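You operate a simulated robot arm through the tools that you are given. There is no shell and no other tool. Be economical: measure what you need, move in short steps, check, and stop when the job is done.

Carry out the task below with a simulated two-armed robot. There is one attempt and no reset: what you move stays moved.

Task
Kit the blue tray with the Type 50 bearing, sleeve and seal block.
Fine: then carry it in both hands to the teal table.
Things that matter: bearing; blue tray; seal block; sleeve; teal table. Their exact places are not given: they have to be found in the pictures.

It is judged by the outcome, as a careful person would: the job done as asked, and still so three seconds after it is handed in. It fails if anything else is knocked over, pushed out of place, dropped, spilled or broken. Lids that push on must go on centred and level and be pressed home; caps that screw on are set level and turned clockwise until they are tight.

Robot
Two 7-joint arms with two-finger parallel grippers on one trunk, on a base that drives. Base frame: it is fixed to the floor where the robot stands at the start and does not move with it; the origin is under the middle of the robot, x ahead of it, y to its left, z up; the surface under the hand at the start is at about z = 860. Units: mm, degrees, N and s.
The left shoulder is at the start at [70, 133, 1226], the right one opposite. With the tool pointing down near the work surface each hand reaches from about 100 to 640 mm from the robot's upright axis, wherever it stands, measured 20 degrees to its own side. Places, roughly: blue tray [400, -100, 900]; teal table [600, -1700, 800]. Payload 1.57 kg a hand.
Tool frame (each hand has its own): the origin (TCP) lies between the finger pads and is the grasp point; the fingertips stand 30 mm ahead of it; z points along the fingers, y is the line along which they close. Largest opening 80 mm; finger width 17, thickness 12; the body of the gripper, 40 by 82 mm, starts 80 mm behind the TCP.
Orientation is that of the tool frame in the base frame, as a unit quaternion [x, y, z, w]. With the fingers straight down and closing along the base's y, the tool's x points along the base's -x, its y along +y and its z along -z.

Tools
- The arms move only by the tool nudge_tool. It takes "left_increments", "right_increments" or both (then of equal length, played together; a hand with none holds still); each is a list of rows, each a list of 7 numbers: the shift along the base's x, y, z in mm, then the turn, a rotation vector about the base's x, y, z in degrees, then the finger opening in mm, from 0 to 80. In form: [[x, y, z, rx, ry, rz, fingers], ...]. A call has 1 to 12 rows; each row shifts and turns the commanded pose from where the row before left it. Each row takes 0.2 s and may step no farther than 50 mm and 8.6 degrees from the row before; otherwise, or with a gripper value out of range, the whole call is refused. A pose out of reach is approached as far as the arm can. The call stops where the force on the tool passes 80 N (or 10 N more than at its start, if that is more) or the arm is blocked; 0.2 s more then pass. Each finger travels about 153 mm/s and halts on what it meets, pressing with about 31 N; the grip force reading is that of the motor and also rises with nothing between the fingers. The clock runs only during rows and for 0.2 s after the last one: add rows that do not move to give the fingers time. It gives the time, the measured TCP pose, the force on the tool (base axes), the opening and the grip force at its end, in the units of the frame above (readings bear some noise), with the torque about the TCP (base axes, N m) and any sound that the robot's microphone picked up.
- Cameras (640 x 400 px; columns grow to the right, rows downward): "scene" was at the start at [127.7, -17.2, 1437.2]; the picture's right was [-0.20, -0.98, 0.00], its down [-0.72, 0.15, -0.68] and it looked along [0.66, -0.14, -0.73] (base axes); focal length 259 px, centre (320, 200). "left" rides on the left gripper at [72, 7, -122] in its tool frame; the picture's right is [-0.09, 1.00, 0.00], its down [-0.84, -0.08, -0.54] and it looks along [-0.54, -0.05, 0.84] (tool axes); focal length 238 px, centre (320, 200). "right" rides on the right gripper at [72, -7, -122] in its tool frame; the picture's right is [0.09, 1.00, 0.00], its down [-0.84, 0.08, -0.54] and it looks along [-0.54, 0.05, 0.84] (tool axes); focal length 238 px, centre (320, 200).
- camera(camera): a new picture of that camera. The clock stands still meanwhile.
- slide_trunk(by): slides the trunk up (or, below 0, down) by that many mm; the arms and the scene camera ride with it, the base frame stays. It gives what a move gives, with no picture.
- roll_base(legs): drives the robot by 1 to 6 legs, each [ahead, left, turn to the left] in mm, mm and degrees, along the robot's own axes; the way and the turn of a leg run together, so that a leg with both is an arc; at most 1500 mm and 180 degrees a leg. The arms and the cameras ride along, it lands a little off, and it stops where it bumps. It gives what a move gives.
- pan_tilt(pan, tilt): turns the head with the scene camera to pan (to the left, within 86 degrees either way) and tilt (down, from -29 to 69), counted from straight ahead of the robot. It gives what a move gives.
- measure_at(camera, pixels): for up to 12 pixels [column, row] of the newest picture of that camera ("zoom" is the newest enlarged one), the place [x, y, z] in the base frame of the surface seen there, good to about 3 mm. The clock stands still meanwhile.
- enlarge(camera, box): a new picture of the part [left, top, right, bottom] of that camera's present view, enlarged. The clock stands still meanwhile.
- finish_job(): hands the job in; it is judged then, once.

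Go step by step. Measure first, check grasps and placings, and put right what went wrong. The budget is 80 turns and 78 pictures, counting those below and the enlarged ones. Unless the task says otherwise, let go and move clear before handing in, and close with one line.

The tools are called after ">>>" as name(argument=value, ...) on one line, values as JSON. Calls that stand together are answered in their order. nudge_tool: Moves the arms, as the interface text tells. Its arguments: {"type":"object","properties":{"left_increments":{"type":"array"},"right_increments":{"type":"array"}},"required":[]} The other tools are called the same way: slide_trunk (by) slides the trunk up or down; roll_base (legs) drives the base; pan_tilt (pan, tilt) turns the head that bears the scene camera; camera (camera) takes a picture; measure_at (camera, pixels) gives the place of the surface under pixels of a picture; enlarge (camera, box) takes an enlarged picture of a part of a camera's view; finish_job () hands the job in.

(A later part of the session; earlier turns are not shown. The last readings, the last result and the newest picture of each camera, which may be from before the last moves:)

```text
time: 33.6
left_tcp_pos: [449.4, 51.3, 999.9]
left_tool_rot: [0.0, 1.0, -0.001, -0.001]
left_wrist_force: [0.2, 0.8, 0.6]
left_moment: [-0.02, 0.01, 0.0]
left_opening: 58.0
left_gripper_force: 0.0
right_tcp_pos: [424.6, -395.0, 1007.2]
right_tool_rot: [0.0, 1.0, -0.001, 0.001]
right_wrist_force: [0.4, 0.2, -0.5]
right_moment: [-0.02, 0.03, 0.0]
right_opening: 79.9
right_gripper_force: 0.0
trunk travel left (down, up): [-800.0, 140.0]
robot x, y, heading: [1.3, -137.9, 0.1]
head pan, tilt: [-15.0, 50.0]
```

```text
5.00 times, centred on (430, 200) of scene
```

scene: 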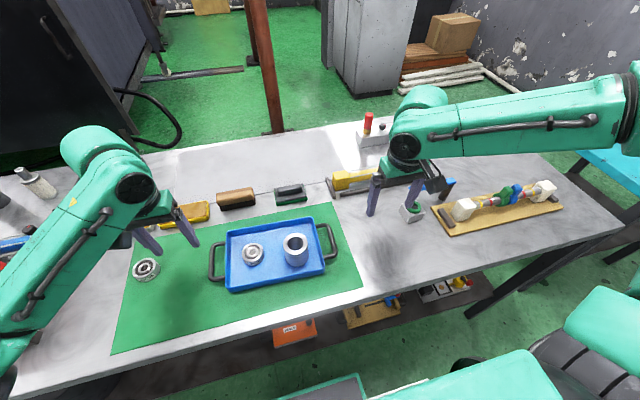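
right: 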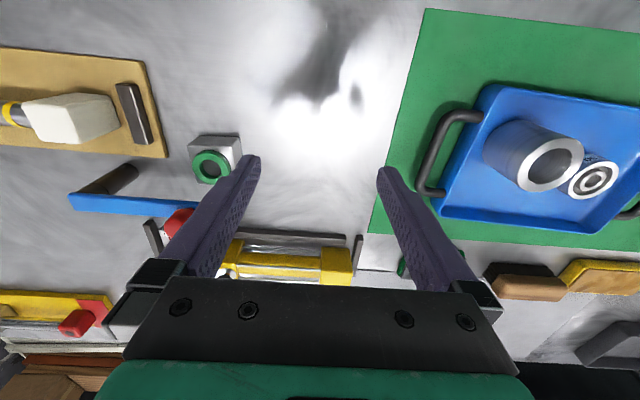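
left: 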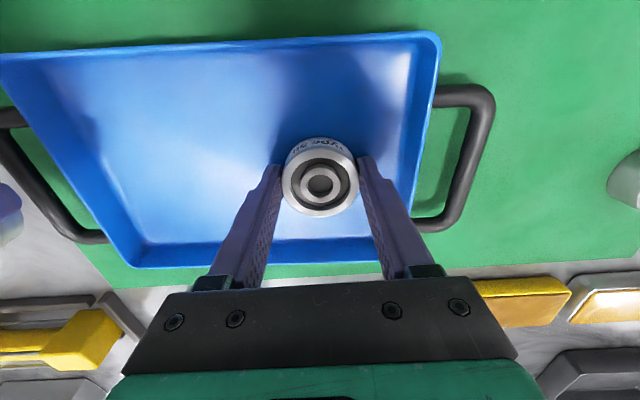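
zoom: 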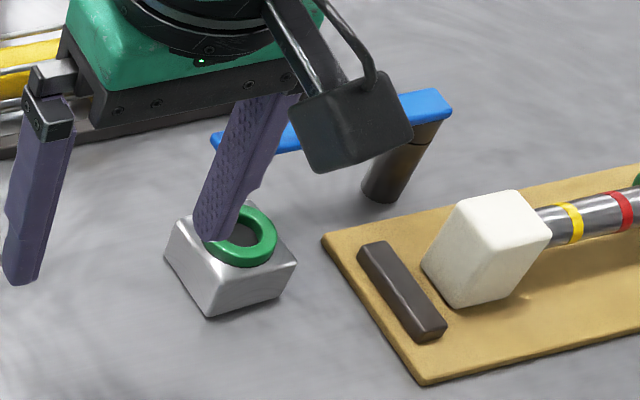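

Knob and lever are just past the block at x≥494; I check the knob's extent before going down beside it.

>>> measure_at(camera="right", pixels=[[168, 218], [188, 215], [178, 212], [172, 228], [185, 226], [178, 235], [167, 232], [125, 205], [125, 195], [196, 212]])

>>> enlarge(camera="left", box=[0, 150, 200, 320])

```text
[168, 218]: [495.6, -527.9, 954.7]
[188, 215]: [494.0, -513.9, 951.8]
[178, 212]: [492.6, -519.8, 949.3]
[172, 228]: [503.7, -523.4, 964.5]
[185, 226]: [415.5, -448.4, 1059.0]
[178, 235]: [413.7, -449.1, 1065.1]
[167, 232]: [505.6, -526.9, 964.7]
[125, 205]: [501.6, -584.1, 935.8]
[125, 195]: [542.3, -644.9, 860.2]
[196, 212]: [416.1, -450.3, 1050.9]
```

```text
2.35 times, centred on (100, 235) of left
```

zoom: 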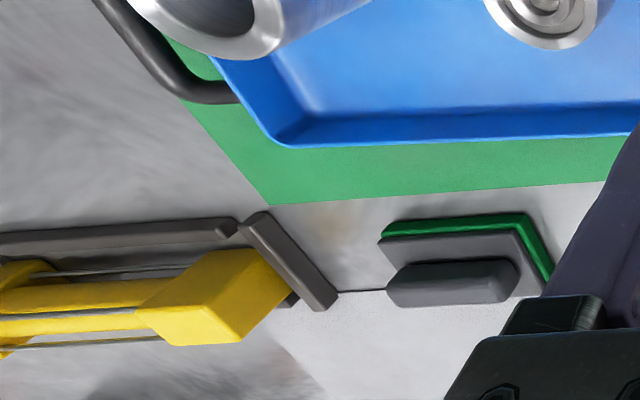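

Knob spans x≥492, top 965; gripping at x=465 stays clear of it. I move over the block first at present height.

>>> nudge_tool(right_increments=[[10, -28, 0, 0, 0, 0, 80], [10, -29, 0, 0, 0, 0, 80], [10, -29, 0, 0, 0, 0, 80], [10, -28, 0, 0, 0, 0, 80], [0, 0, 0, 0, 0, 0, 80], [0, 0, -20, 0, 0, 0, 80], [0, 0, -20, 0, 0, 0, 80], [0, 0, 0, 0, 0, 0, 80]])

>>> camera(camera="right")

>>> enlarge(camera="scene", box=[380, 140, 480, 240])

```text
time: 35.4
left_tcp_pos: [448.0, 50.1, 999.4]
left_tool_rot: [0.0, 1.0, 0.0, 0.0]
left_wrist_force: [-0.1, -0.4, 0.3]
left_moment: [-0.01, 0.0, -0.01]
left_opening: 58.2
left_gripper_force: 0.0
right_tcp_pos: [465.6, -508.5, 966.8]
right_tool_rot: [0.0, 1.0, 0.001, 0.0]
right_wrist_force: [0.8, 0.0, 0.6]
right_moment: [0.0, -0.01, -0.05]
right_opening: 80.2
right_gripper_force: 0.0
trunk travel left (down, up): [-800.0, 140.0]
robot x, y, heading: [1.4, -139.5, 0.0]
head pan, tilt: [-15.0, 50.0]
```

```text
42 pictures are left
```

right: 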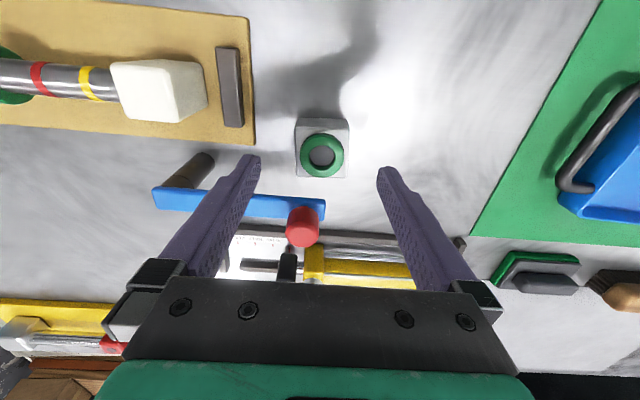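

```text
4.00 times, centred on (430, 190) of scene
```

zoom: 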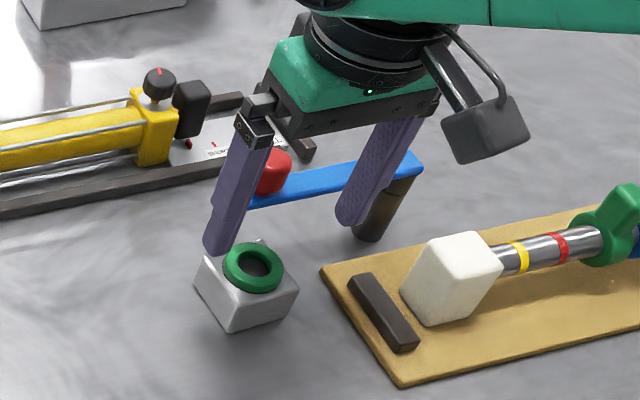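

Block is centred between the fingers and the -y finger is clear in front of the lever. I descend to z≈894, close, and lift 12 mm slowly.

>>> nudge_tool(right_increments=[[0, 0, -20, 0, 0, 0, 80], [0, 0, -20, 0, 0, 0, 80], [0, 0, -18, 0, 0, 0, 80], [0, 0, -15, 0, 0, 0, 80], [0, 0, 0, 0, 0, 0, 80], [0, 0, 0, 0, 0, 0, 0], [0, 0, 0, 0, 0, 0, 0], [0, 0, 0, 0, 0, 0, 0], [0, 0, 3, 0, 0, 0, 0], [0, 0, 3, 0, 0, 0, 0], [0, 0, 3, 0, 0, 0, 0], [0, 0, 3, 0, 0, 0, 0]])

>>> camera(camera="right")

```text
time: 38.0
left_tcp_pos: [448.9, 49.8, 999.3]
left_tool_rot: [0.001, 1.0, 0.0, -0.001]
left_wrist_force: [-0.3, 0.1, 0.6]
left_moment: [0.0, 0.02, 0.01]
left_opening: 58.0
left_gripper_force: 0.0
right_tcp_pos: [463.5, -510.7, 907.2]
right_tool_rot: [0.0, 1.0, 0.0, 0.0]
right_wrist_force: [0.5, 0.5, -1.3]
right_moment: [0.01, 0.0, -0.02]
right_opening: 47.6
right_gripper_force: 30.5
trunk travel left (down, up): [-800.0, 140.0]
robot x, y, heading: [-3.9, -136.6, -0.1]
head pan, tilt: [-15.0, 50.0]
```

```text
40 pictures are left
```

right: 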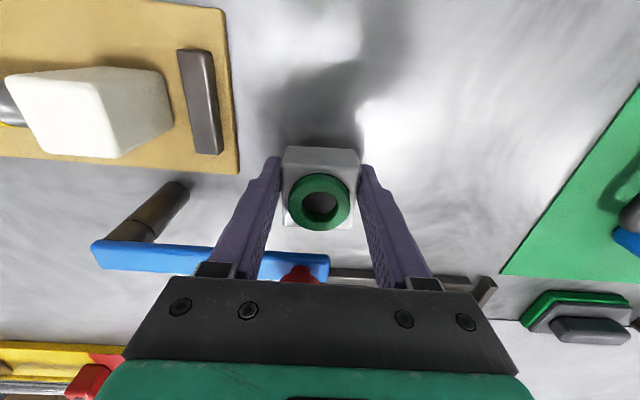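

The block is held. I first back 40 mm in −x away from the lever, then lift and go toward the tray.

>>> nudge_tool(right_increments=[[-6, 0, 0, 0, 0, 0, 0], [-12, 0, 0, 0, 0, 0, 0], [-12, 2, 3, 0, 0, 0, 0], [-10, 6, 8, 0, 0, 0, 0], [0, 14, 12, 0, 0, 0, 0], [5, 18, 14, 0, 0, 0, 0], [5, 18, 14, 0, 0, 0, 0], [5, 18, 12, 0, 0, 0, 0], [5, 18, 8, 0, 0, 0, 0], [5, 18, 0, 0, 0, 0, 0], [5, 18, 0, 0, 0, 0, 0], [3, 10, 0, 0, 0, 0, 0]])

>>> camera(camera="right")

```text
time: 40.6
left_tcp_pos: [448.1, 50.5, 999.8]
left_tool_rot: [0.0, 1.0, 0.001, -0.001]
left_wrist_force: [0.2, 0.5, 0.4]
left_moment: [0.01, -0.01, 0.05]
left_opening: 58.1
left_gripper_force: 0.1
right_tcp_pos: [457.4, -369.6, 977.1]
right_tool_rot: [0.001, 1.0, 0.001, 0.0]
right_wrist_force: [0.1, 0.2, -0.9]
right_moment: [0.0, 0.02, -0.01]
right_opening: 47.2
right_gripper_force: 30.8
trunk travel left (down, up): [-800.0, 140.0]
robot x, y, heading: [2.6, -137.0, -0.0]
head pan, tilt: [-15.0, 50.0]
```

```text
39 pictures are left
```

right: 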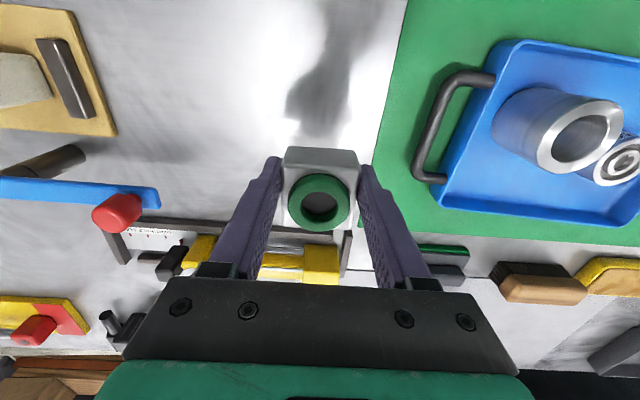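

Held well. I roll the base 130 mm left so the block comes beside the tray.

>>> roll_base(legs=[[0, 130, 0]])

>>> nudge_tool(right_increments=[[3, 10, 0, 0, 0, 0, 0], [4, 18, 0, 0, 0, 0, 0], [4, 18, 0, 0, 0, 0, 0], [3, 12, 0, 0, 0, 0, 0], [0, 0, 0, 0, 0, 0, 0]])

>>> camera(camera="right")

>>> measure_at(camera="right", pixels=[[320, 152], [285, 165], [355, 165], [320, 180], [320, 226]])

```text
time: 41.9
left_tcp_pos: [448.9, 178.6, 1000.6]
left_tool_rot: [0.001, 1.0, 0.002, 0.0]
left_wrist_force: [0.2, -0.4, -0.8]
left_moment: [0.01, 0.0, -0.02]
left_opening: 57.9
left_gripper_force: 0.1
right_tcp_pos: [458.0, -241.7, 976.4]
right_tool_rot: [0.0, 1.0, 0.001, 0.0]
right_wrist_force: [-0.1, -0.3, -0.7]
right_moment: [0.0, 0.0, 0.0]
right_opening: 47.5
right_gripper_force: 30.6
trunk travel left (down, up): [-800.0, 140.0]
robot x, y, heading: [1.9, -7.6, -0.1]
head pan, tilt: [-15.0, 50.0]
```

```text
time: 43.1
left_tcp_pos: [449.9, 179.5, 1000.6]
left_tool_rot: [0.001, 1.0, 0.0, 0.0]
left_wrist_force: [-0.3, 0.3, -0.1]
left_moment: [0.0, 0.0, 0.0]
left_opening: 58.1
left_gripper_force: 0.0
right_tcp_pos: [472.5, -182.8, 976.1]
right_tool_rot: [0.001, 1.0, 0.0, 0.0]
right_wrist_force: [-0.7, -0.4, -2.5]
right_moment: [-0.01, -0.01, 0.01]
right_opening: 46.9
right_gripper_force: 31.1
trunk travel left (down, up): [-800.0, 140.0]
robot x, y, heading: [0.9, -8.0, -0.3]
head pan, tilt: [-15.0, 50.0]
```

```text
38 pictures are left
```

right: 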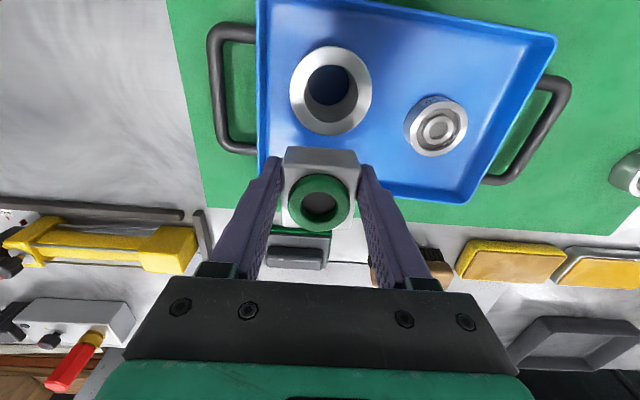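

```text
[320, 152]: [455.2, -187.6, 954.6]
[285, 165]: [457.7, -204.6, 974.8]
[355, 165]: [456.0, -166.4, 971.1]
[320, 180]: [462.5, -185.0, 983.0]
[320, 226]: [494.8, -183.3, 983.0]
```

I check the far wall and the sleeve's far edge before lowering.

>>> enlarge(camera="left", box=[0, 60, 280, 260])

>>> measure_at(camera="right", pixels=[[330, 48], [330, 130], [292, 90], [370, 90], [405, 196], [412, 170], [260, 100], [430, 30]])

```text
2.00 times, centred on (140, 160) of left
```

zoom: 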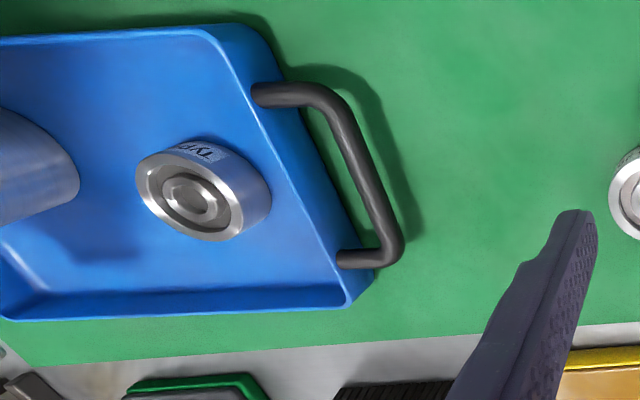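

```text
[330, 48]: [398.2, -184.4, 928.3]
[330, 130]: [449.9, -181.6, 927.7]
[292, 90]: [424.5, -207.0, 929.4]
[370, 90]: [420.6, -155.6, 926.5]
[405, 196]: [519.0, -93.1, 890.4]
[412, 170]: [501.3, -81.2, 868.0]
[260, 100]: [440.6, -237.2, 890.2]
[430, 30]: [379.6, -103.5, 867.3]
```

Room: sleeve edge x=450, block 455–501, far floor edge ≈510. I lower to z≈902.

>>> nudge_tool(right_increments=[[1, 3, -6, 0, 0, 0, 0], [0, 0, -12, 0, 0, 0, 0], [0, 0, -14, 0, 0, 0, 0], [0, 0, -14, 0, 0, 0, 0], [0, 0, -12, 0, 0, 0, 0], [0, 0, -8, 0, 0, 0, 0], [0, 0, -5, 0, 0, 0, 0], [0, 0, -3, 0, 0, 0, 0], [0, 0, 0, 0, 0, 0, 0]])

>>> camera(camera="right")

>>> measure_at(camera="right", pixels=[[320, 180], [320, 226], [285, 165], [355, 165], [320, 152], [240, 150], [330, 90]])

```text
time: 45.1
left_tcp_pos: [449.2, 180.0, 999.7]
left_tool_rot: [0.001, 1.0, 0.0, -0.001]
left_wrist_force: [0.0, 0.5, -0.1]
left_moment: [-0.04, 0.02, 0.01]
left_opening: 58.1
left_gripper_force: 0.1
right_tcp_pos: [469.0, -183.1, 906.6]
right_tool_rot: [0.001, 1.0, 0.001, 0.001]
right_wrist_force: [0.1, -0.5, -1.2]
right_moment: [0.0, 0.0, 0.0]
right_opening: 47.2
right_gripper_force: 30.4
right hand out of reach, approached as far as the arm can: row 7
trunk travel left (down, up): [-800.0, 140.0]
robot x, y, heading: [2.2, -6.6, -0.0]
head pan, tilt: [-15.0, 50.0]
```

```text
36 pictures are left
```

right: 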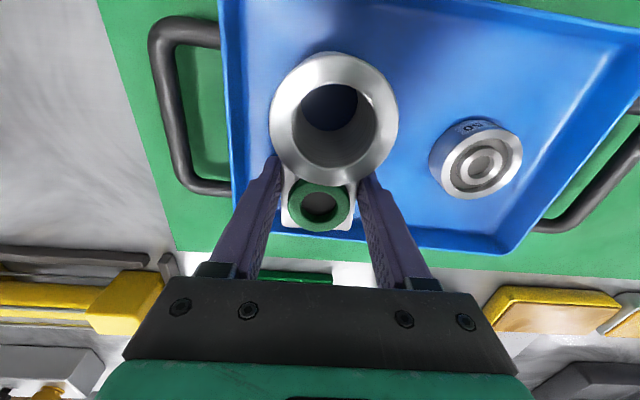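

```text
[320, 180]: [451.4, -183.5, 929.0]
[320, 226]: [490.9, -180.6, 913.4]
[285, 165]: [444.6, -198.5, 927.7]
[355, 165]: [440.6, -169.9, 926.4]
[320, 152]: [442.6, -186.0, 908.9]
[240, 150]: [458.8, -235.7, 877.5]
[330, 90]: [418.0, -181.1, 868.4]
```

The arm hit its reach limit 6 mm short (ring top 913 vs 907 seated). I lower the trunk 5 mm, which lowers the hand straight.

>>> slide_trunk(by=-5)

>>> camera(camera="right")

>>> measure_at(camera="right", pixels=[[320, 228], [300, 222], [340, 222], [296, 235], [380, 150], [330, 90]])

```text
time: 45.6
left_tcp_pos: [449.0, 179.3, 995.4]
left_tool_rot: [0.001, 1.0, 0.0, 0.0]
left_wrist_force: [0.3, -0.1, 0.6]
left_moment: [0.0, 0.02, 0.02]
left_opening: 58.0
left_gripper_force: 0.0
right_tcp_pos: [468.2, -181.8, 902.3]
right_tool_rot: [0.001, 1.0, 0.0, 0.0]
right_wrist_force: [-0.1, 0.2, 3.2]
right_moment: [-0.02, 0.1, -0.01]
right_opening: 47.3
right_gripper_force: 31.0
trunk travel left (down, up): [-795.0, 145.0]
robot x, y, heading: [1.7, -3.2, -0.0]
head pan, tilt: [-15.0, 50.0]
```

```text
35 pictures are left
```

right: 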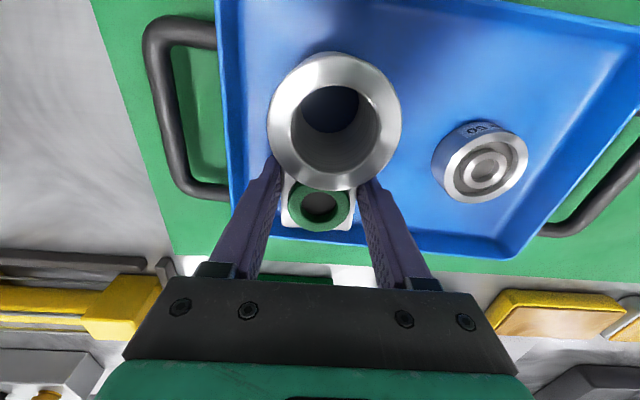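

```text
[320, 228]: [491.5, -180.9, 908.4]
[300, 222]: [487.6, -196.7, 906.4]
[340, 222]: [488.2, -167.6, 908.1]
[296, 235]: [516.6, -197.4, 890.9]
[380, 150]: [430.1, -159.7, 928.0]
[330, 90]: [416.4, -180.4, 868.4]
```

The block now rests (3 N upward). I open to 60 and rise straight up.

>>> nudge_tool(right_increments=[[0, 0, 0, 0, 0, 0, 60], [0, 0, 0, 0, 0, 0, 60], [0, 0, 0, 0, 0, 0, 60], [0, 0, 8, 0, 0, 0, 60], [0, 0, 15, 0, 0, 0, 60], [0, 0, 25, 0, 0, 0, 60], [0, 0, 35, 0, 0, 0, 60], [0, -30, 10, 0, 0, 0, 60], [0, -45, 0, 0, 0, 0, 60], [0, -30, 0, 0, 0, 0, 60], [0, 0, 0, 0, 0, 0, 60]])

>>> camera(camera="scene")

>>> enlarge(camera="scene", box=[250, 180, 430, 310])

```text
time: 48.0
left_tcp_pos: [449.2, 179.6, 994.8]
left_tool_rot: [0.0, 1.0, 0.0, -0.001]
left_wrist_force: [-0.4, 0.1, 0.1]
left_moment: [0.0, 0.01, 0.01]
left_opening: 58.2
left_gripper_force: 0.0
right_tcp_pos: [467.5, -288.4, 993.5]
right_tool_rot: [0.001, 1.0, 0.0, 0.001]
right_wrist_force: [-0.5, 0.5, -0.2]
right_moment: [-0.03, -0.03, -0.01]
right_opening: 59.9
right_gripper_force: 0.0
trunk travel left (down, up): [-795.0, 145.0]
robot x, y, heading: [-1.0, -2.8, -0.2]
head pan, tilt: [-15.0, 50.0]
```

```text
34 pictures are left
```

scene: 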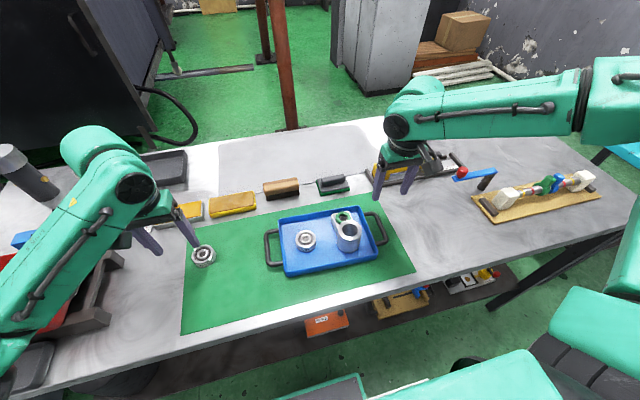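

```text
3.08 times, centred on (340, 245) of scene
```

zoom: 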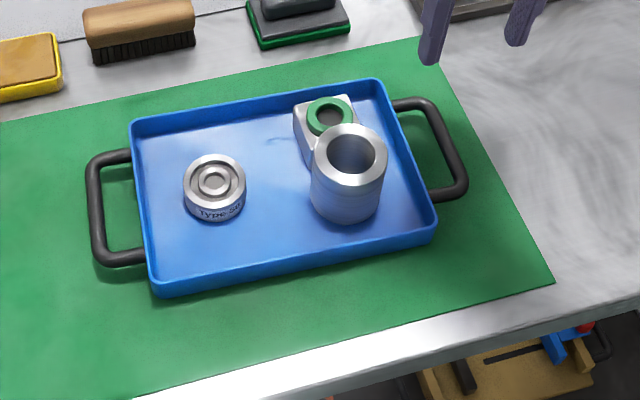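

The kit is complete: bearing, sleeve and block all sit in the tray. I centre the base on the tray again and look right toward the teal table.

>>> roll_base(legs=[[0, -130, 0]])

>>> pan_tilt(pan=-60, tilt=20)

>>> camera(camera="scene")

>>> camera(camera="left")

>>> camera(camera="right")

```text
time: 49.3
left_tcp_pos: [448.7, 52.3, 993.6]
left_tool_rot: [-0.001, 1.0, -0.001, 0.0]
left_wrist_force: [0.5, 0.6, 0.5]
left_moment: [0.02, 0.04, -0.01]
left_opening: 58.1
left_gripper_force: 0.0
right_tcp_pos: [469.7, -415.4, 995.5]
right_tool_rot: [-0.001, 1.0, 0.001, 0.001]
right_wrist_force: [-0.7, 1.3, 0.1]
right_moment: [-0.02, -0.02, 0.0]
right_opening: 60.2
right_gripper_force: 0.1
trunk travel left (down, up): [-795.0, 145.0]
robot x, y, heading: [1.8, -137.3, 0.7]
head pan, tilt: [-15.0, 50.0]
```

```text
time: 50.4
left_tcp_pos: [449.5, 51.5, 995.3]
left_tool_rot: [-0.003, 1.0, 0.0, -0.001]
left_wrist_force: [-0.4, -1.0, -0.1]
left_moment: [0.03, 0.0, 0.01]
left_opening: 57.9
left_gripper_force: 0.0
right_tcp_pos: [469.6, -416.4, 994.0]
right_tool_rot: [-0.002, 1.0, 0.0, 0.001]
right_wrist_force: [-0.5, -0.3, 0.5]
right_moment: [-0.01, 0.01, -0.05]
right_opening: 60.1
right_gripper_force: 0.1
trunk travel left (down, up): [-795.0, 145.0]
robot x, y, heading: [-0.1, -136.6, 0.0]
head pan, tilt: [-60.0, 20.0]
```

```text
32 pictures are left
```

scene: 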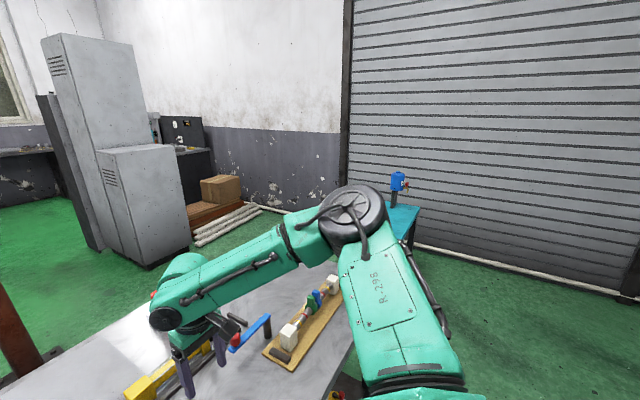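

```text
31 pictures are left
```

left: 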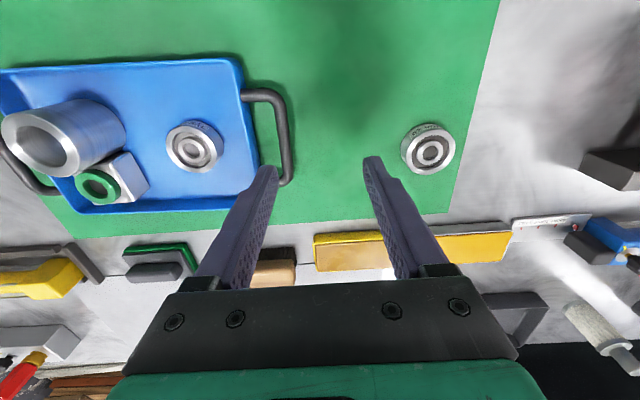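

```text
30 pictures are left
```

right: 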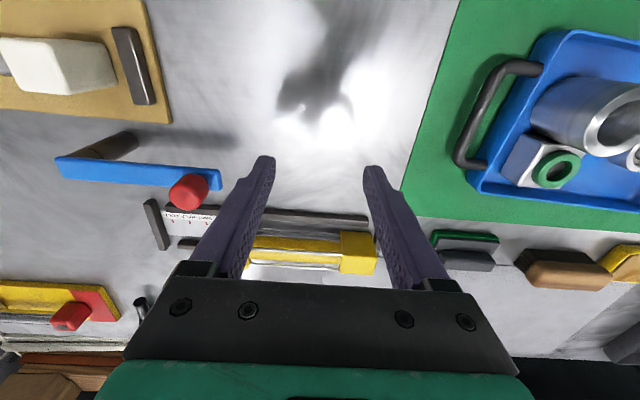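

The right arm hides the table. Before lifting the tray I back off 350 mm and turn right 60° to scout the table and route.

>>> roll_base(legs=[[-350, 0, 0], [0, 0, -60]])

>>> pan_tilt(pan=0, tilt=25)

>>> camera(camera="scene")

```text
time: 55.4
left_tcp_pos: [27.8, -436.4, 994.5]
left_tool_rot: [0.504, 0.864, 0.001, -0.001]
left_wrist_force: [0.3, -0.1, -0.3]
left_moment: [0.01, -0.02, -0.01]
left_opening: 58.0
left_gripper_force: 0.0
right_tcp_pos: [-370.1, -685.0, 994.5]
right_tool_rot: [0.504, 0.864, -0.001, 0.001]
right_wrist_force: [-0.1, 0.2, 0.8]
right_moment: [0.01, -0.03, 0.0]
right_opening: 60.1
right_gripper_force: 0.0
trunk travel left (down, up): [-795.0, 145.0]
robot x, y, heading: [-353.7, -142.5, -60.7]
head pan, tilt: [-60.0, 20.0]
```

```text
time: 56.7
left_tcp_pos: [27.4, -438.6, 995.1]
left_tool_rot: [0.504, 0.864, 0.0, -0.001]
left_wrist_force: [-0.4, 0.6, 0.2]
left_moment: [0.02, 0.01, 0.01]
left_opening: 57.9
left_gripper_force: 0.1
right_tcp_pos: [-369.5, -685.2, 994.6]
right_tool_rot: [0.504, 0.864, 0.001, 0.002]
right_wrist_force: [-0.6, 0.1, 0.9]
right_moment: [-0.02, 0.02, -0.02]
right_opening: 60.2
right_gripper_force: 0.1
trunk travel left (down, up): [-795.0, 145.0]
robot x, y, heading: [-357.0, -137.1, -60.6]
head pan, tilt: [0.0, 25.0]
```

```text
29 pictures are left
```

scene: 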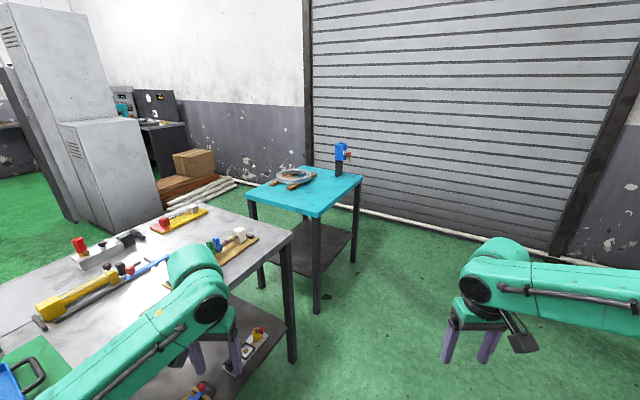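

The teal table is in view, with a ring/wood piece at (292,180) and a blue clamp at (342,158) on its far side; the near side is free. I measure its edges and the bench corner.

>>> measure_at(camera="scene", pixels=[[249, 189], [316, 215], [361, 178], [309, 169], [298, 187], [275, 182], [338, 172], [310, 195], [290, 232], [215, 205], [190, 355], [316, 310]])

>>> enlarge(camera="scene", box=[230, 130, 380, 230])

```text
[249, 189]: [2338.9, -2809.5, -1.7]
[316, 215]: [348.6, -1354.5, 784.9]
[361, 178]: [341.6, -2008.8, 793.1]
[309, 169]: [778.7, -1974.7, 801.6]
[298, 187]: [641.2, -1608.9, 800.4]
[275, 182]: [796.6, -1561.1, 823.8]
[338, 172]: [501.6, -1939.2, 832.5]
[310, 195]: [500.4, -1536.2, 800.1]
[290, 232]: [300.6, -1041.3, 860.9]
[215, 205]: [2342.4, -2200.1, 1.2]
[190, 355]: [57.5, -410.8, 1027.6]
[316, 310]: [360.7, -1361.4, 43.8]
```

```text
4.00 times, centred on (305, 180) of scene
```

zoom: 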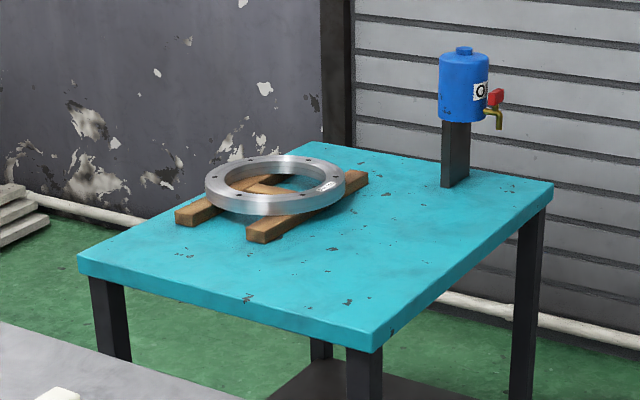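

The free area is the front part of the table. I measure the wood block and ring near edges and the clamp foot.

>>> measure_at(camera="zoom", pixels=[[265, 242], [182, 224], [250, 236], [230, 215], [448, 186], [490, 128], [372, 345], [85, 262], [550, 185]])

>>> roll_base(legs=[[0, 0, 60.6], [355, 0, 0]])

>>> pan_tilt(pan=0, tilt=50)

>>> camera(camera="scene")

>>> enlarge(camera="scene", box=[230, 180, 410, 300])

```text
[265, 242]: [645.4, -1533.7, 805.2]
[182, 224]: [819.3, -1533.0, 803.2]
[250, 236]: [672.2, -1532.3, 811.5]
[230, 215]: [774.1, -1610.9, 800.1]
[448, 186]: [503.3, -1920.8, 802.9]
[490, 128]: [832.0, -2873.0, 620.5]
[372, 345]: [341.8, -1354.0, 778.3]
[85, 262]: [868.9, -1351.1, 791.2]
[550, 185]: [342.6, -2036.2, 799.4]
```

```text
time: 61.7
left_tcp_pos: [444.2, 52.3, 995.5]
left_tool_rot: [-0.001, 1.0, 0.0, 0.0]
left_wrist_force: [-0.7, -0.3, -0.1]
left_moment: [0.02, -0.01, 0.01]
left_opening: 57.8
left_gripper_force: 0.1
right_tcp_pos: [465.3, -416.3, 996.7]
right_tool_rot: [-0.002, 1.0, 0.0, 0.002]
right_wrist_force: [0.0, 0.2, -1.0]
right_moment: [-0.03, -0.02, -0.03]
right_opening: 60.0
right_gripper_force: 0.1
trunk travel left (down, up): [-795.0, 145.0]
robot x, y, heading: [-3.6, -135.9, 0.2]
head pan, tilt: [0.0, 25.0]
```

```text
time: 62.6
left_tcp_pos: [444.7, 50.2, 995.9]
left_tool_rot: [-0.002, 1.0, 0.0, 0.0]
left_wrist_force: [1.0, -0.3, 0.1]
left_moment: [0.02, -0.03, -0.03]
left_opening: 57.8
left_gripper_force: 0.0
right_tcp_pos: [466.2, -415.8, 995.2]
right_tool_rot: [-0.002, 1.0, 0.001, 0.001]
right_wrist_force: [0.4, -0.3, 0.1]
right_moment: [0.02, 0.01, 0.03]
right_opening: 59.9
right_gripper_force: 0.0
trunk travel left (down, up): [-795.0, 145.0]
robot x, y, heading: [-6.2, -140.4, 0.2]
head pan, tilt: [0.0, 50.0]
```

```text
27 pictures are left
```

scene: 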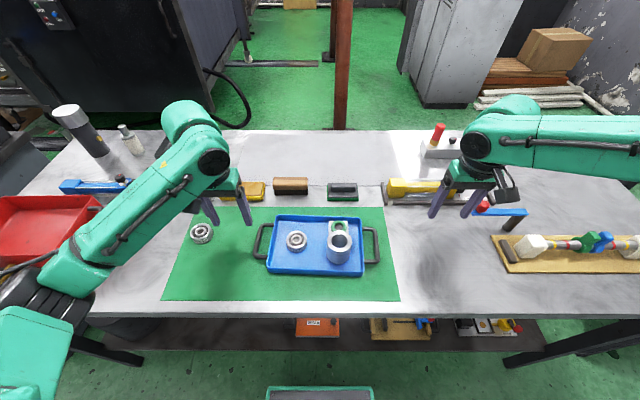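

```text
3.33 times, centred on (320, 240) of scene
```

zoom: 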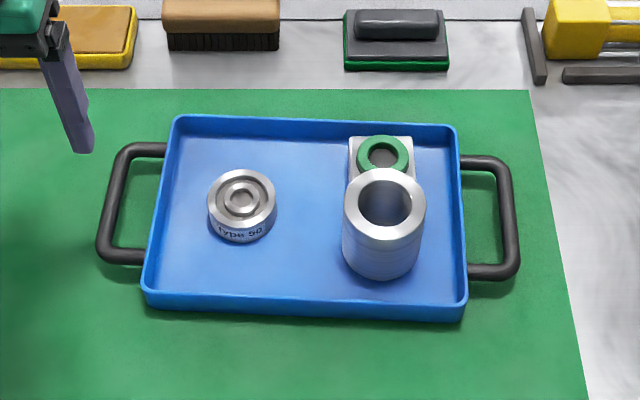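

Nothing else moved. I measure both handle bars at their mids and ends.

>>> measure_at(camera="zoom", pixels=[[114, 170], [109, 200], [104, 235], [130, 147], [125, 257], [503, 180], [507, 215], [512, 250], [480, 161], [490, 272], [460, 130], [175, 120]])

```text
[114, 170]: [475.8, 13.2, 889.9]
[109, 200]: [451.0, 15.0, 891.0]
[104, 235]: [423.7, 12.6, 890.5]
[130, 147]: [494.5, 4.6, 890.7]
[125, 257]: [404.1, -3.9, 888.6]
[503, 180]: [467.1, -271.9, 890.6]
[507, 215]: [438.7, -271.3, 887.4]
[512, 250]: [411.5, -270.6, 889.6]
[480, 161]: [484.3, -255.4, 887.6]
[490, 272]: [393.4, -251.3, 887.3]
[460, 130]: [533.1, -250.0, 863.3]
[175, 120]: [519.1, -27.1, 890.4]
```

Handles: left bar (449,14), right bar (439,-271), tray yawed about −2°. I move the hands above them with opening 34 and yaw −2°.

>>> nudge_tool(left_increments=[[1, -9, 0, 0, 0, -0.5, 34], [1, -9, 0, 0, 0, -0.5, 34], [1, -9, 0, 0, 0, -0.5, 34], [1, -9, 0, 0, 0, -0.5, 34], [0, 0, -15, 0, 0, 0, 34], [0, 0, -15, 0, 0, 0, 34], [0, 0, 0, 0, 0, 0, 34]], right_increments=[[-7, 36, 0, 0, 0, -0.5, 34], [-7, 36, 0, 0, 0, -0.5, 34], [-7, 36, 0, 0, 0, -0.5, 34], [-6, 37, 0, 0, 0, -0.5, 34], [0, 0, -15, 0, 0, 0, 34], [0, 0, -15, 0, 0, 0, 34], [0, 0, 0, 0, 0, 0, 34]])

>>> camera(camera="left")

>>> camera(camera="right")

```text
time: 64.2
left_tcp_pos: [447.5, 15.7, 963.4]
left_tool_rot: [0.015, 1.0, 0.0, -0.001]
left_wrist_force: [0.3, -0.7, 0.1]
left_moment: [0.04, -0.03, -0.06]
left_opening: 34.0
left_gripper_force: 0.1
right_tcp_pos: [438.9, -269.6, 966.8]
right_tool_rot: [0.016, 1.0, 0.0, 0.001]
right_wrist_force: [-0.3, -0.5, -0.4]
right_moment: [-0.01, 0.01, -0.04]
right_opening: 33.9
right_gripper_force: 0.1
trunk travel left (down, up): [-795.0, 145.0]
robot x, y, heading: [-3.4, -139.8, 0.2]
head pan, tilt: [0.0, 50.0]
```

```text
25 pictures are left
```

left: 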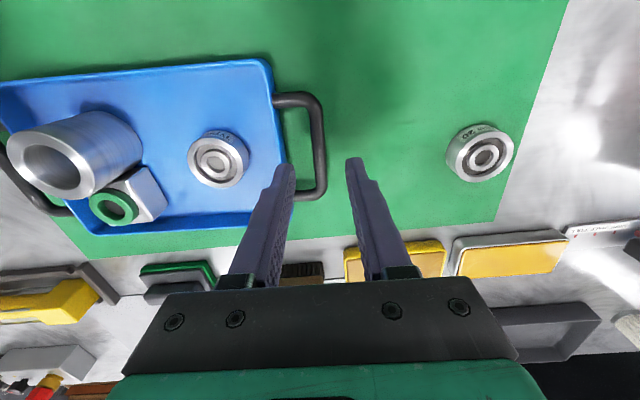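

```text
24 pictures are left
```

right: 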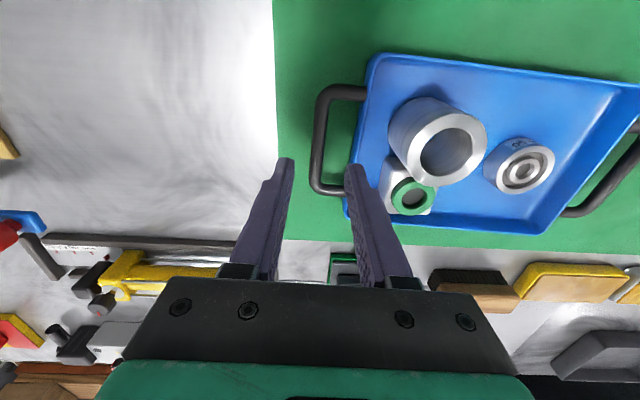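

The bars run midway between the fingers in both views. I verify with the wrist cameras.

>>> measure_at(camera="left", pixels=[[317, 120], [319, 150], [321, 175], [273, 130], [262, 130]])

>>> measure_at(camera="right", pixels=[[321, 115], [318, 145], [315, 175], [358, 150], [352, 180]])

```text
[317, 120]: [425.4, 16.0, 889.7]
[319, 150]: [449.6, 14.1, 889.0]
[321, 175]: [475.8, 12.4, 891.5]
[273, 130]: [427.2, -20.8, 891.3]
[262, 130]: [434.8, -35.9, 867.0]
```

```text
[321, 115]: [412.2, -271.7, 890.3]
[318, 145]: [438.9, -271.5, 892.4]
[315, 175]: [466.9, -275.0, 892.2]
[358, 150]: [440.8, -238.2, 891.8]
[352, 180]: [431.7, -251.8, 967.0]
```

Bars at y=14.1 and −271.7, yaw about −3°. I descend to z≈895 and stay open to check reach.

>>> nudge_tool(left_increments=[[1, -1.5, -15, 0, 0, -0.5, 34], [0, 0, -20, 0, 0, -0.5, 34], [0, 0, -20, 0, 0, 0, 34], [0, 0, -15, 0, 0, 0, 34], [0, 0, 0, 0, 0, 0, 34]], right_increments=[[0, -1.5, -15, 0, 0, -0.5, 34], [0, 0, -20, 0, 0, -0.5, 34], [0, 0, -20, 0, 0, 0, 34], [0, 0, -15, 0, 0, 0, 34], [0, 0, 0, 0, 0, 0, 34]])

>>> camera(camera="left")

>>> camera(camera="right")

```text
time: 65.4
left_tcp_pos: [448.1, 14.4, 896.0]
left_tool_rot: [0.025, 1.0, -0.001, 0.001]
left_wrist_force: [-0.1, -0.8, -0.2]
left_moment: [0.0, -0.01, 0.0]
left_opening: 34.0
left_gripper_force: 0.1
right_tcp_pos: [434.8, -276.3, 901.4]
right_tool_rot: [0.024, 1.0, 0.001, 0.001]
right_wrist_force: [-0.8, 0.1, 0.0]
right_moment: [0.0, -0.02, 0.01]
right_opening: 34.1
right_gripper_force: 0.0
right hand out of reach, approached as far as the arm can: row 4
trunk travel left (down, up): [-795.0, 145.0]
robot x, y, heading: [-3.1, -134.8, 0.2]
head pan, tilt: [0.0, 50.0]
```

```text
23 pictures are left
```

left: 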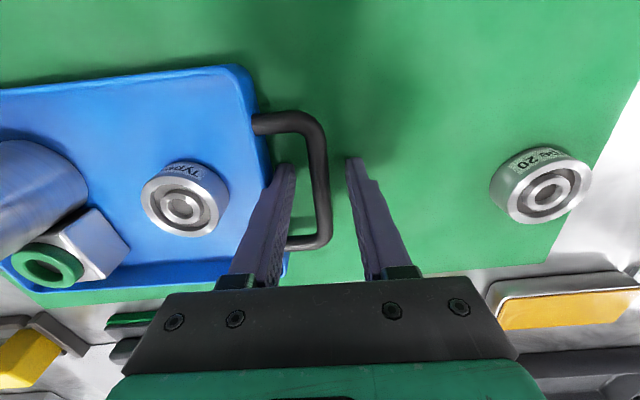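

```text
22 pictures are left
```

right: 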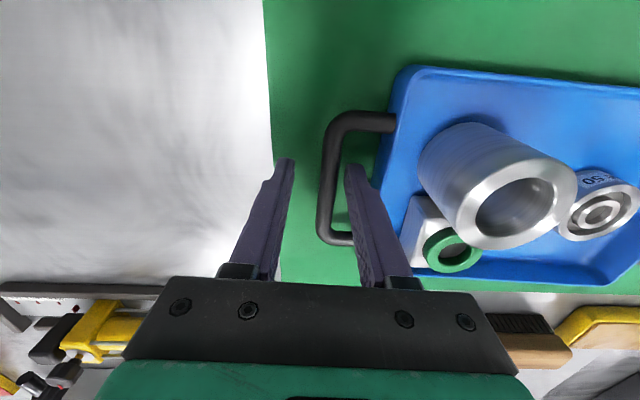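

The right arm is at its limit again (435,-276,901). I raise both hands 75 mm, then lower the trunk by 75 so the arms work in an easier posture.

>>> nudge_tool(left_increments=[[0, 0, 20, 0, 0, 0, 34], [0, 0, 25, 0, 0, 0, 34], [0, 0, 30, 0, 0, 0, 34], [0, 0, 0, 0, 0, 0, 34]], right_increments=[[0, 0, 20, 0, 0, 0, 34], [2, 2, 25, 0, 0, 0, 34], [2, 2.3, 27, 0, 0, 0, 34], [0, 0, 0, 0, 0, 0, 34]])

>>> slide_trunk(by=-55)

>>> camera(camera="right")

```text
time: 66.4
left_tcp_pos: [449.8, 14.4, 969.7]
left_tool_rot: [0.024, 1.0, 0.0, -0.001]
left_wrist_force: [0.4, -0.1, 0.2]
left_moment: [-0.01, 0.01, -0.01]
left_opening: 33.9
left_gripper_force: 0.1
right_tcp_pos: [437.2, -275.2, 970.7]
right_tool_rot: [0.025, 1.0, 0.001, 0.0]
right_wrist_force: [0.0, -0.6, 0.7]
right_moment: [0.05, -0.04, -0.01]
right_opening: 34.2
right_gripper_force: 0.2
trunk travel left (down, up): [-795.0, 145.0]
robot x, y, heading: [-3.3, -134.2, -0.3]
head pan, tilt: [0.0, 50.0]
```

```text
time: 67.3
left_tcp_pos: [449.2, 14.8, 914.9]
left_tool_rot: [0.025, 1.0, -0.001, 0.0]
left_wrist_force: [0.2, -0.5, -0.2]
left_moment: [0.06, 0.02, 0.0]
left_opening: 33.8
left_gripper_force: 0.0
right_tcp_pos: [436.5, -274.4, 914.9]
right_tool_rot: [0.024, 1.0, 0.001, 0.0]
right_wrist_force: [-0.4, -0.6, -0.1]
right_moment: [-0.03, -0.02, 0.02]
right_opening: 34.2
right_gripper_force: 0.0
trunk travel left (down, up): [-740.0, 200.0]
robot x, y, heading: [0.0, -137.7, 0.3]
head pan, tilt: [0.0, 50.0]
```

```text
21 pictures are left
```

right: 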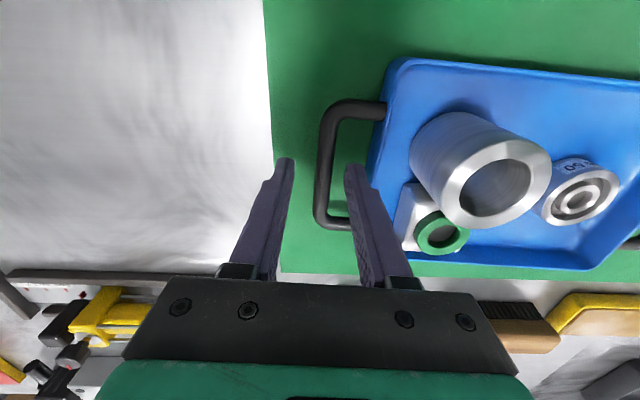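

There is room now. I centre the right hand (+2.5 x, +3 y), lower 20 mm and close both on the bars.

>>> nudge_tool(left_increments=[[0, -0.5, -10, 0, 0, 0, 34], [0, 0, -11, 0, 0, 0, 34], [0, 0, 0, 0, 0, 0, 34], [0, 0, 0, 0, 0, 0, 0], [0, 0, 0, 0, 0, 0, 0], [0, 0, 0, 0, 0, 0, 0], [0, 0, 0, 0, 0, 0, 0]], right_increments=[[2.5, 2.8, -10, 0, 0, 0, 34], [0, 0, -11, 0, 0, 0, 34], [0, 0, 0, 0, 0, 0, 34], [0, 0, 0, 0, 0, 0, 0], [0, 0, 0, 0, 0, 0, 0], [0, 0, 0, 0, 0, 0, 0], [0, 0, 0, 0, 0, 0, 0]])

>>> camera(camera="left")

>>> camera(camera="right")

```text
time: 68.9
left_tcp_pos: [450.5, 14.0, 893.2]
left_tool_rot: [0.023, 1.0, 0.001, 0.0]
left_wrist_force: [1.5, 13.9, 0.3]
left_moment: [0.11, -0.12, 0.01]
left_opening: 11.0
left_gripper_force: 28.6
right_tcp_pos: [438.6, -272.2, 894.0]
right_tool_rot: [0.025, 1.0, -0.001, 0.001]
right_wrist_force: [0.8, -14.7, 1.9]
right_moment: [-0.16, -0.16, 0.06]
right_opening: 11.3
right_gripper_force: 29.0
trunk travel left (down, up): [-740.0, 200.0]
robot x, y, heading: [-4.8, -134.8, -0.1]
head pan, tilt: [0.0, 50.0]
```

```text
20 pictures are left
```

left: 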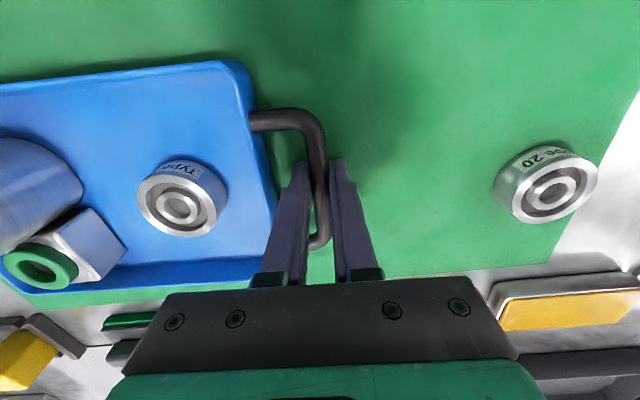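

```text
19 pictures are left
```

right: 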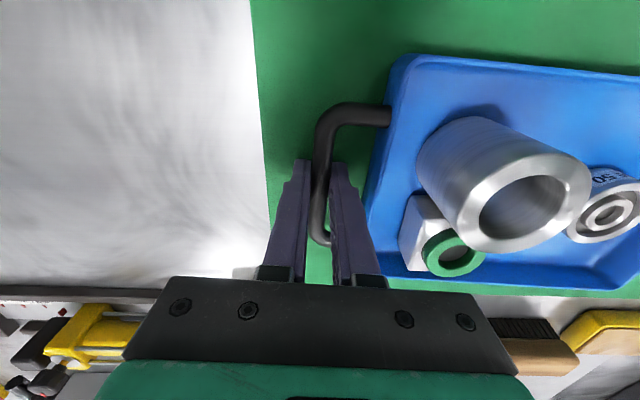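

Both bars are gripped (11 mm); the hands squeeze each other by 14 N in y. I ease apart 0.6 mm each and lift slowly together.

>>> nudge_tool(left_increments=[[0, 0.6, 0, 0, 0, 0, 0], [0, 0, 2, 0, 0, 0, 0], [0, 0, 3, 0, 0, 0, 0], [0, 0, 3, 0, 0, 0, 0], [0, 0, 3, 0, 0, 0, 0], [0, 0, 2, 0, 0, 0, 0], [0, 0, 0, 0, 0, 0, 0], [0, 0, 0, 0, 0, 0, 0]], right_increments=[[0, -0.6, 0, 0, 0, 0, 0], [0, 0, 2, 0, 0, 0, 0], [0, 0, 3, 0, 0, 0, 0], [0, 0, 3, 0, 0, 0, 0], [0, 0, 3, 0, 0, 0, 0], [0, 0, 2, 0, 0, 0, 0], [0, 0, 0, 0, 0, 0, 0], [0, 0, 0, 0, 0, 0, 0]])

>>> enlarge(camera="scene", box=[230, 170, 410, 300])

```text
time: 70.7
left_tcp_pos: [449.5, 14.2, 906.8]
left_tool_rot: [0.025, 1.0, 0.001, -0.001]
left_wrist_force: [0.6, -0.9, -4.2]
left_moment: [-0.05, -0.08, 0.15]
left_opening: 11.4
left_gripper_force: 29.2
right_tcp_pos: [440.7, -271.4, 907.4]
right_tool_rot: [0.025, 1.0, 0.001, 0.001]
right_wrist_force: [-0.3, 0.2, -4.9]
right_moment: [0.01, 0.06, 0.09]
right_opening: 11.3
right_gripper_force: 29.2
trunk travel left (down, up): [-740.0, 200.0]
robot x, y, heading: [-3.2, -137.7, 0.2]
head pan, tilt: [0.0, 50.0]
```

```text
3.08 times, centred on (320, 235) of scene
```

zoom: 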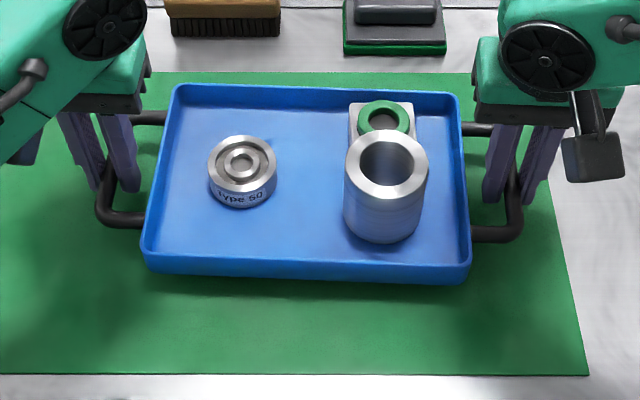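

The tray is lifted level, 4.2+4.9 N shared, parts in place. I raise the trunk 30 mm and back off a short way to test.

>>> slide_trunk(by=30)

>>> roll_base(legs=[[-80, 0, 0]])

>>> enlarge(camera="scene", box=[230, 150, 410, 300])

```text
time: 71.5
left_tcp_pos: [450.2, 14.5, 936.1]
left_tool_rot: [0.025, 1.0, 0.0, -0.001]
left_wrist_force: [0.5, -2.8, -4.0]
left_moment: [-0.01, -0.07, 0.17]
left_opening: 11.3
left_gripper_force: 28.1
right_tcp_pos: [440.6, -271.6, 936.2]
right_tool_rot: [0.025, 1.0, 0.001, 0.0]
right_wrist_force: [-0.1, 2.4, -4.2]
right_moment: [0.01, 0.11, 0.14]
right_opening: 11.5
right_gripper_force: 28.5
trunk travel left (down, up): [-770.0, 170.0]
robot x, y, heading: [-1.4, -139.3, 0.2]
head pan, tilt: [0.0, 50.0]
```

```text
time: 72.5
left_tcp_pos: [371.6, 14.9, 935.5]
left_tool_rot: [0.024, 1.0, 0.0, -0.002]
left_wrist_force: [0.8, -4.2, -3.4]
left_moment: [-0.01, 0.0, 0.15]
left_opening: 11.3
left_gripper_force: 28.6
right_tcp_pos: [363.5, -272.7, 935.0]
right_tool_rot: [0.024, 1.0, 0.001, -0.001]
right_wrist_force: [-0.1, 4.1, -4.9]
right_moment: [0.03, 0.02, 0.15]
right_opening: 11.4
right_gripper_force: 29.4
trunk travel left (down, up): [-770.0, 170.0]
robot x, y, heading: [-83.2, -140.5, 0.5]
head pan, tilt: [0.0, 50.0]
```

```text
2.67 times, centred on (320, 225) of scene
```

zoom: 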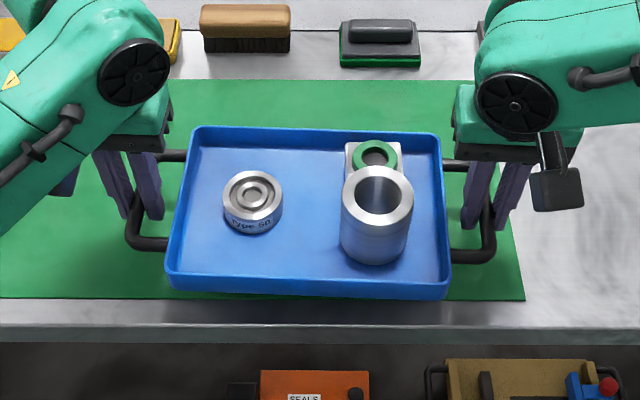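

The tray rides steadily. I back off a further 290 mm and then roll right in two legs.

>>> roll_base(legs=[[-290, 0, 0]])

>>> roll_base(legs=[[0, -400, 0]])

>>> camera(camera="scene")

```text
time: 74.5
left_tcp_pos: [84.0, 15.6, 936.2]
left_tool_rot: [0.02, 1.0, 0.0, -0.002]
left_wrist_force: [0.7, 0.0, -4.1]
left_moment: [-0.02, -0.07, 0.16]
left_opening: 11.4
left_gripper_force: 28.4
right_tcp_pos: [77.0, -271.2, 935.1]
right_tool_rot: [0.02, 1.0, 0.001, 0.001]
right_wrist_force: [-1.3, 1.2, -4.1]
right_moment: [0.02, 0.14, 0.14]
right_opening: 11.2
right_gripper_force: 28.8
trunk travel left (down, up): [-770.0, 170.0]
robot x, y, heading: [-368.9, -139.4, 0.7]
head pan, tilt: [0.0, 50.0]
```

```text
time: 77.0
left_tcp_pos: [88.8, -391.1, 936.5]
left_tool_rot: [0.021, 1.0, -0.001, -0.001]
left_wrist_force: [1.5, -1.5, -2.8]
left_moment: [-0.01, 0.01, 0.15]
left_opening: 11.1
left_gripper_force: 28.7
right_tcp_pos: [80.0, -676.2, 936.0]
right_tool_rot: [0.021, 1.0, 0.0, 0.0]
right_wrist_force: [-1.4, 1.0, -4.5]
right_moment: [0.02, 0.04, 0.09]
right_opening: 11.2
right_gripper_force: 28.5
trunk travel left (down, up): [-770.0, 170.0]
robot x, y, heading: [-363.5, -544.9, 0.6]
head pan, tilt: [0.0, 50.0]
```

```text
16 pictures are left
```

scene: 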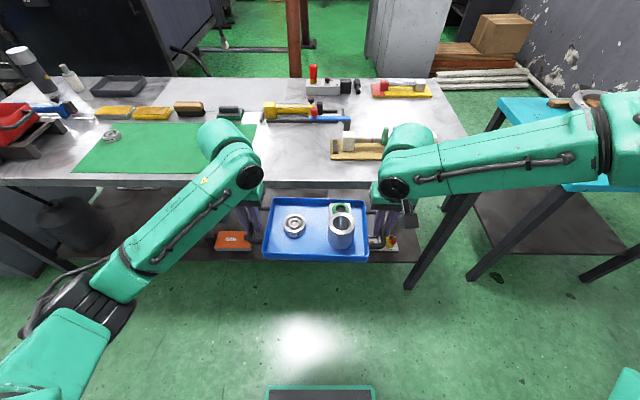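

All is steady. I roll right another 1095 mm to face the teal table.

>>> roll_base(legs=[[0, -550, 0], [0, -545, -0.6]])

>>> camera(camera="scene")

```text
time: 82.9
left_tcp_pos: [82.2, -1499.9, 936.8]
left_tool_rot: [0.043, 0.999, 0.0, -0.001]
left_wrist_force: [0.7, -1.0, -3.5]
left_moment: [0.01, -0.05, 0.15]
left_opening: 11.4
left_gripper_force: 29.0
right_tcp_pos: [62.3, -1785.1, 936.6]
right_tool_rot: [0.042, 0.999, 0.0, 0.001]
right_wrist_force: [-1.4, 0.8, -4.2]
right_moment: [-0.02, 0.04, 0.13]
right_opening: 11.1
right_gripper_force: 28.6
trunk travel left (down, up): [-770.0, 170.0]
robot x, y, heading: [-373.3, -1635.1, -1.9]
head pan, tilt: [0.0, 50.0]
```

```text
15 pictures are left
```

scene: 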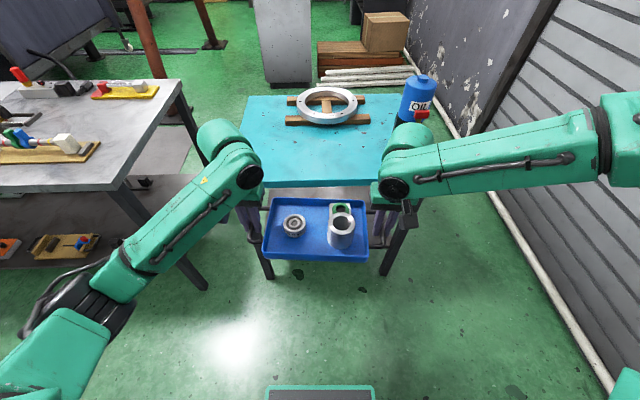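

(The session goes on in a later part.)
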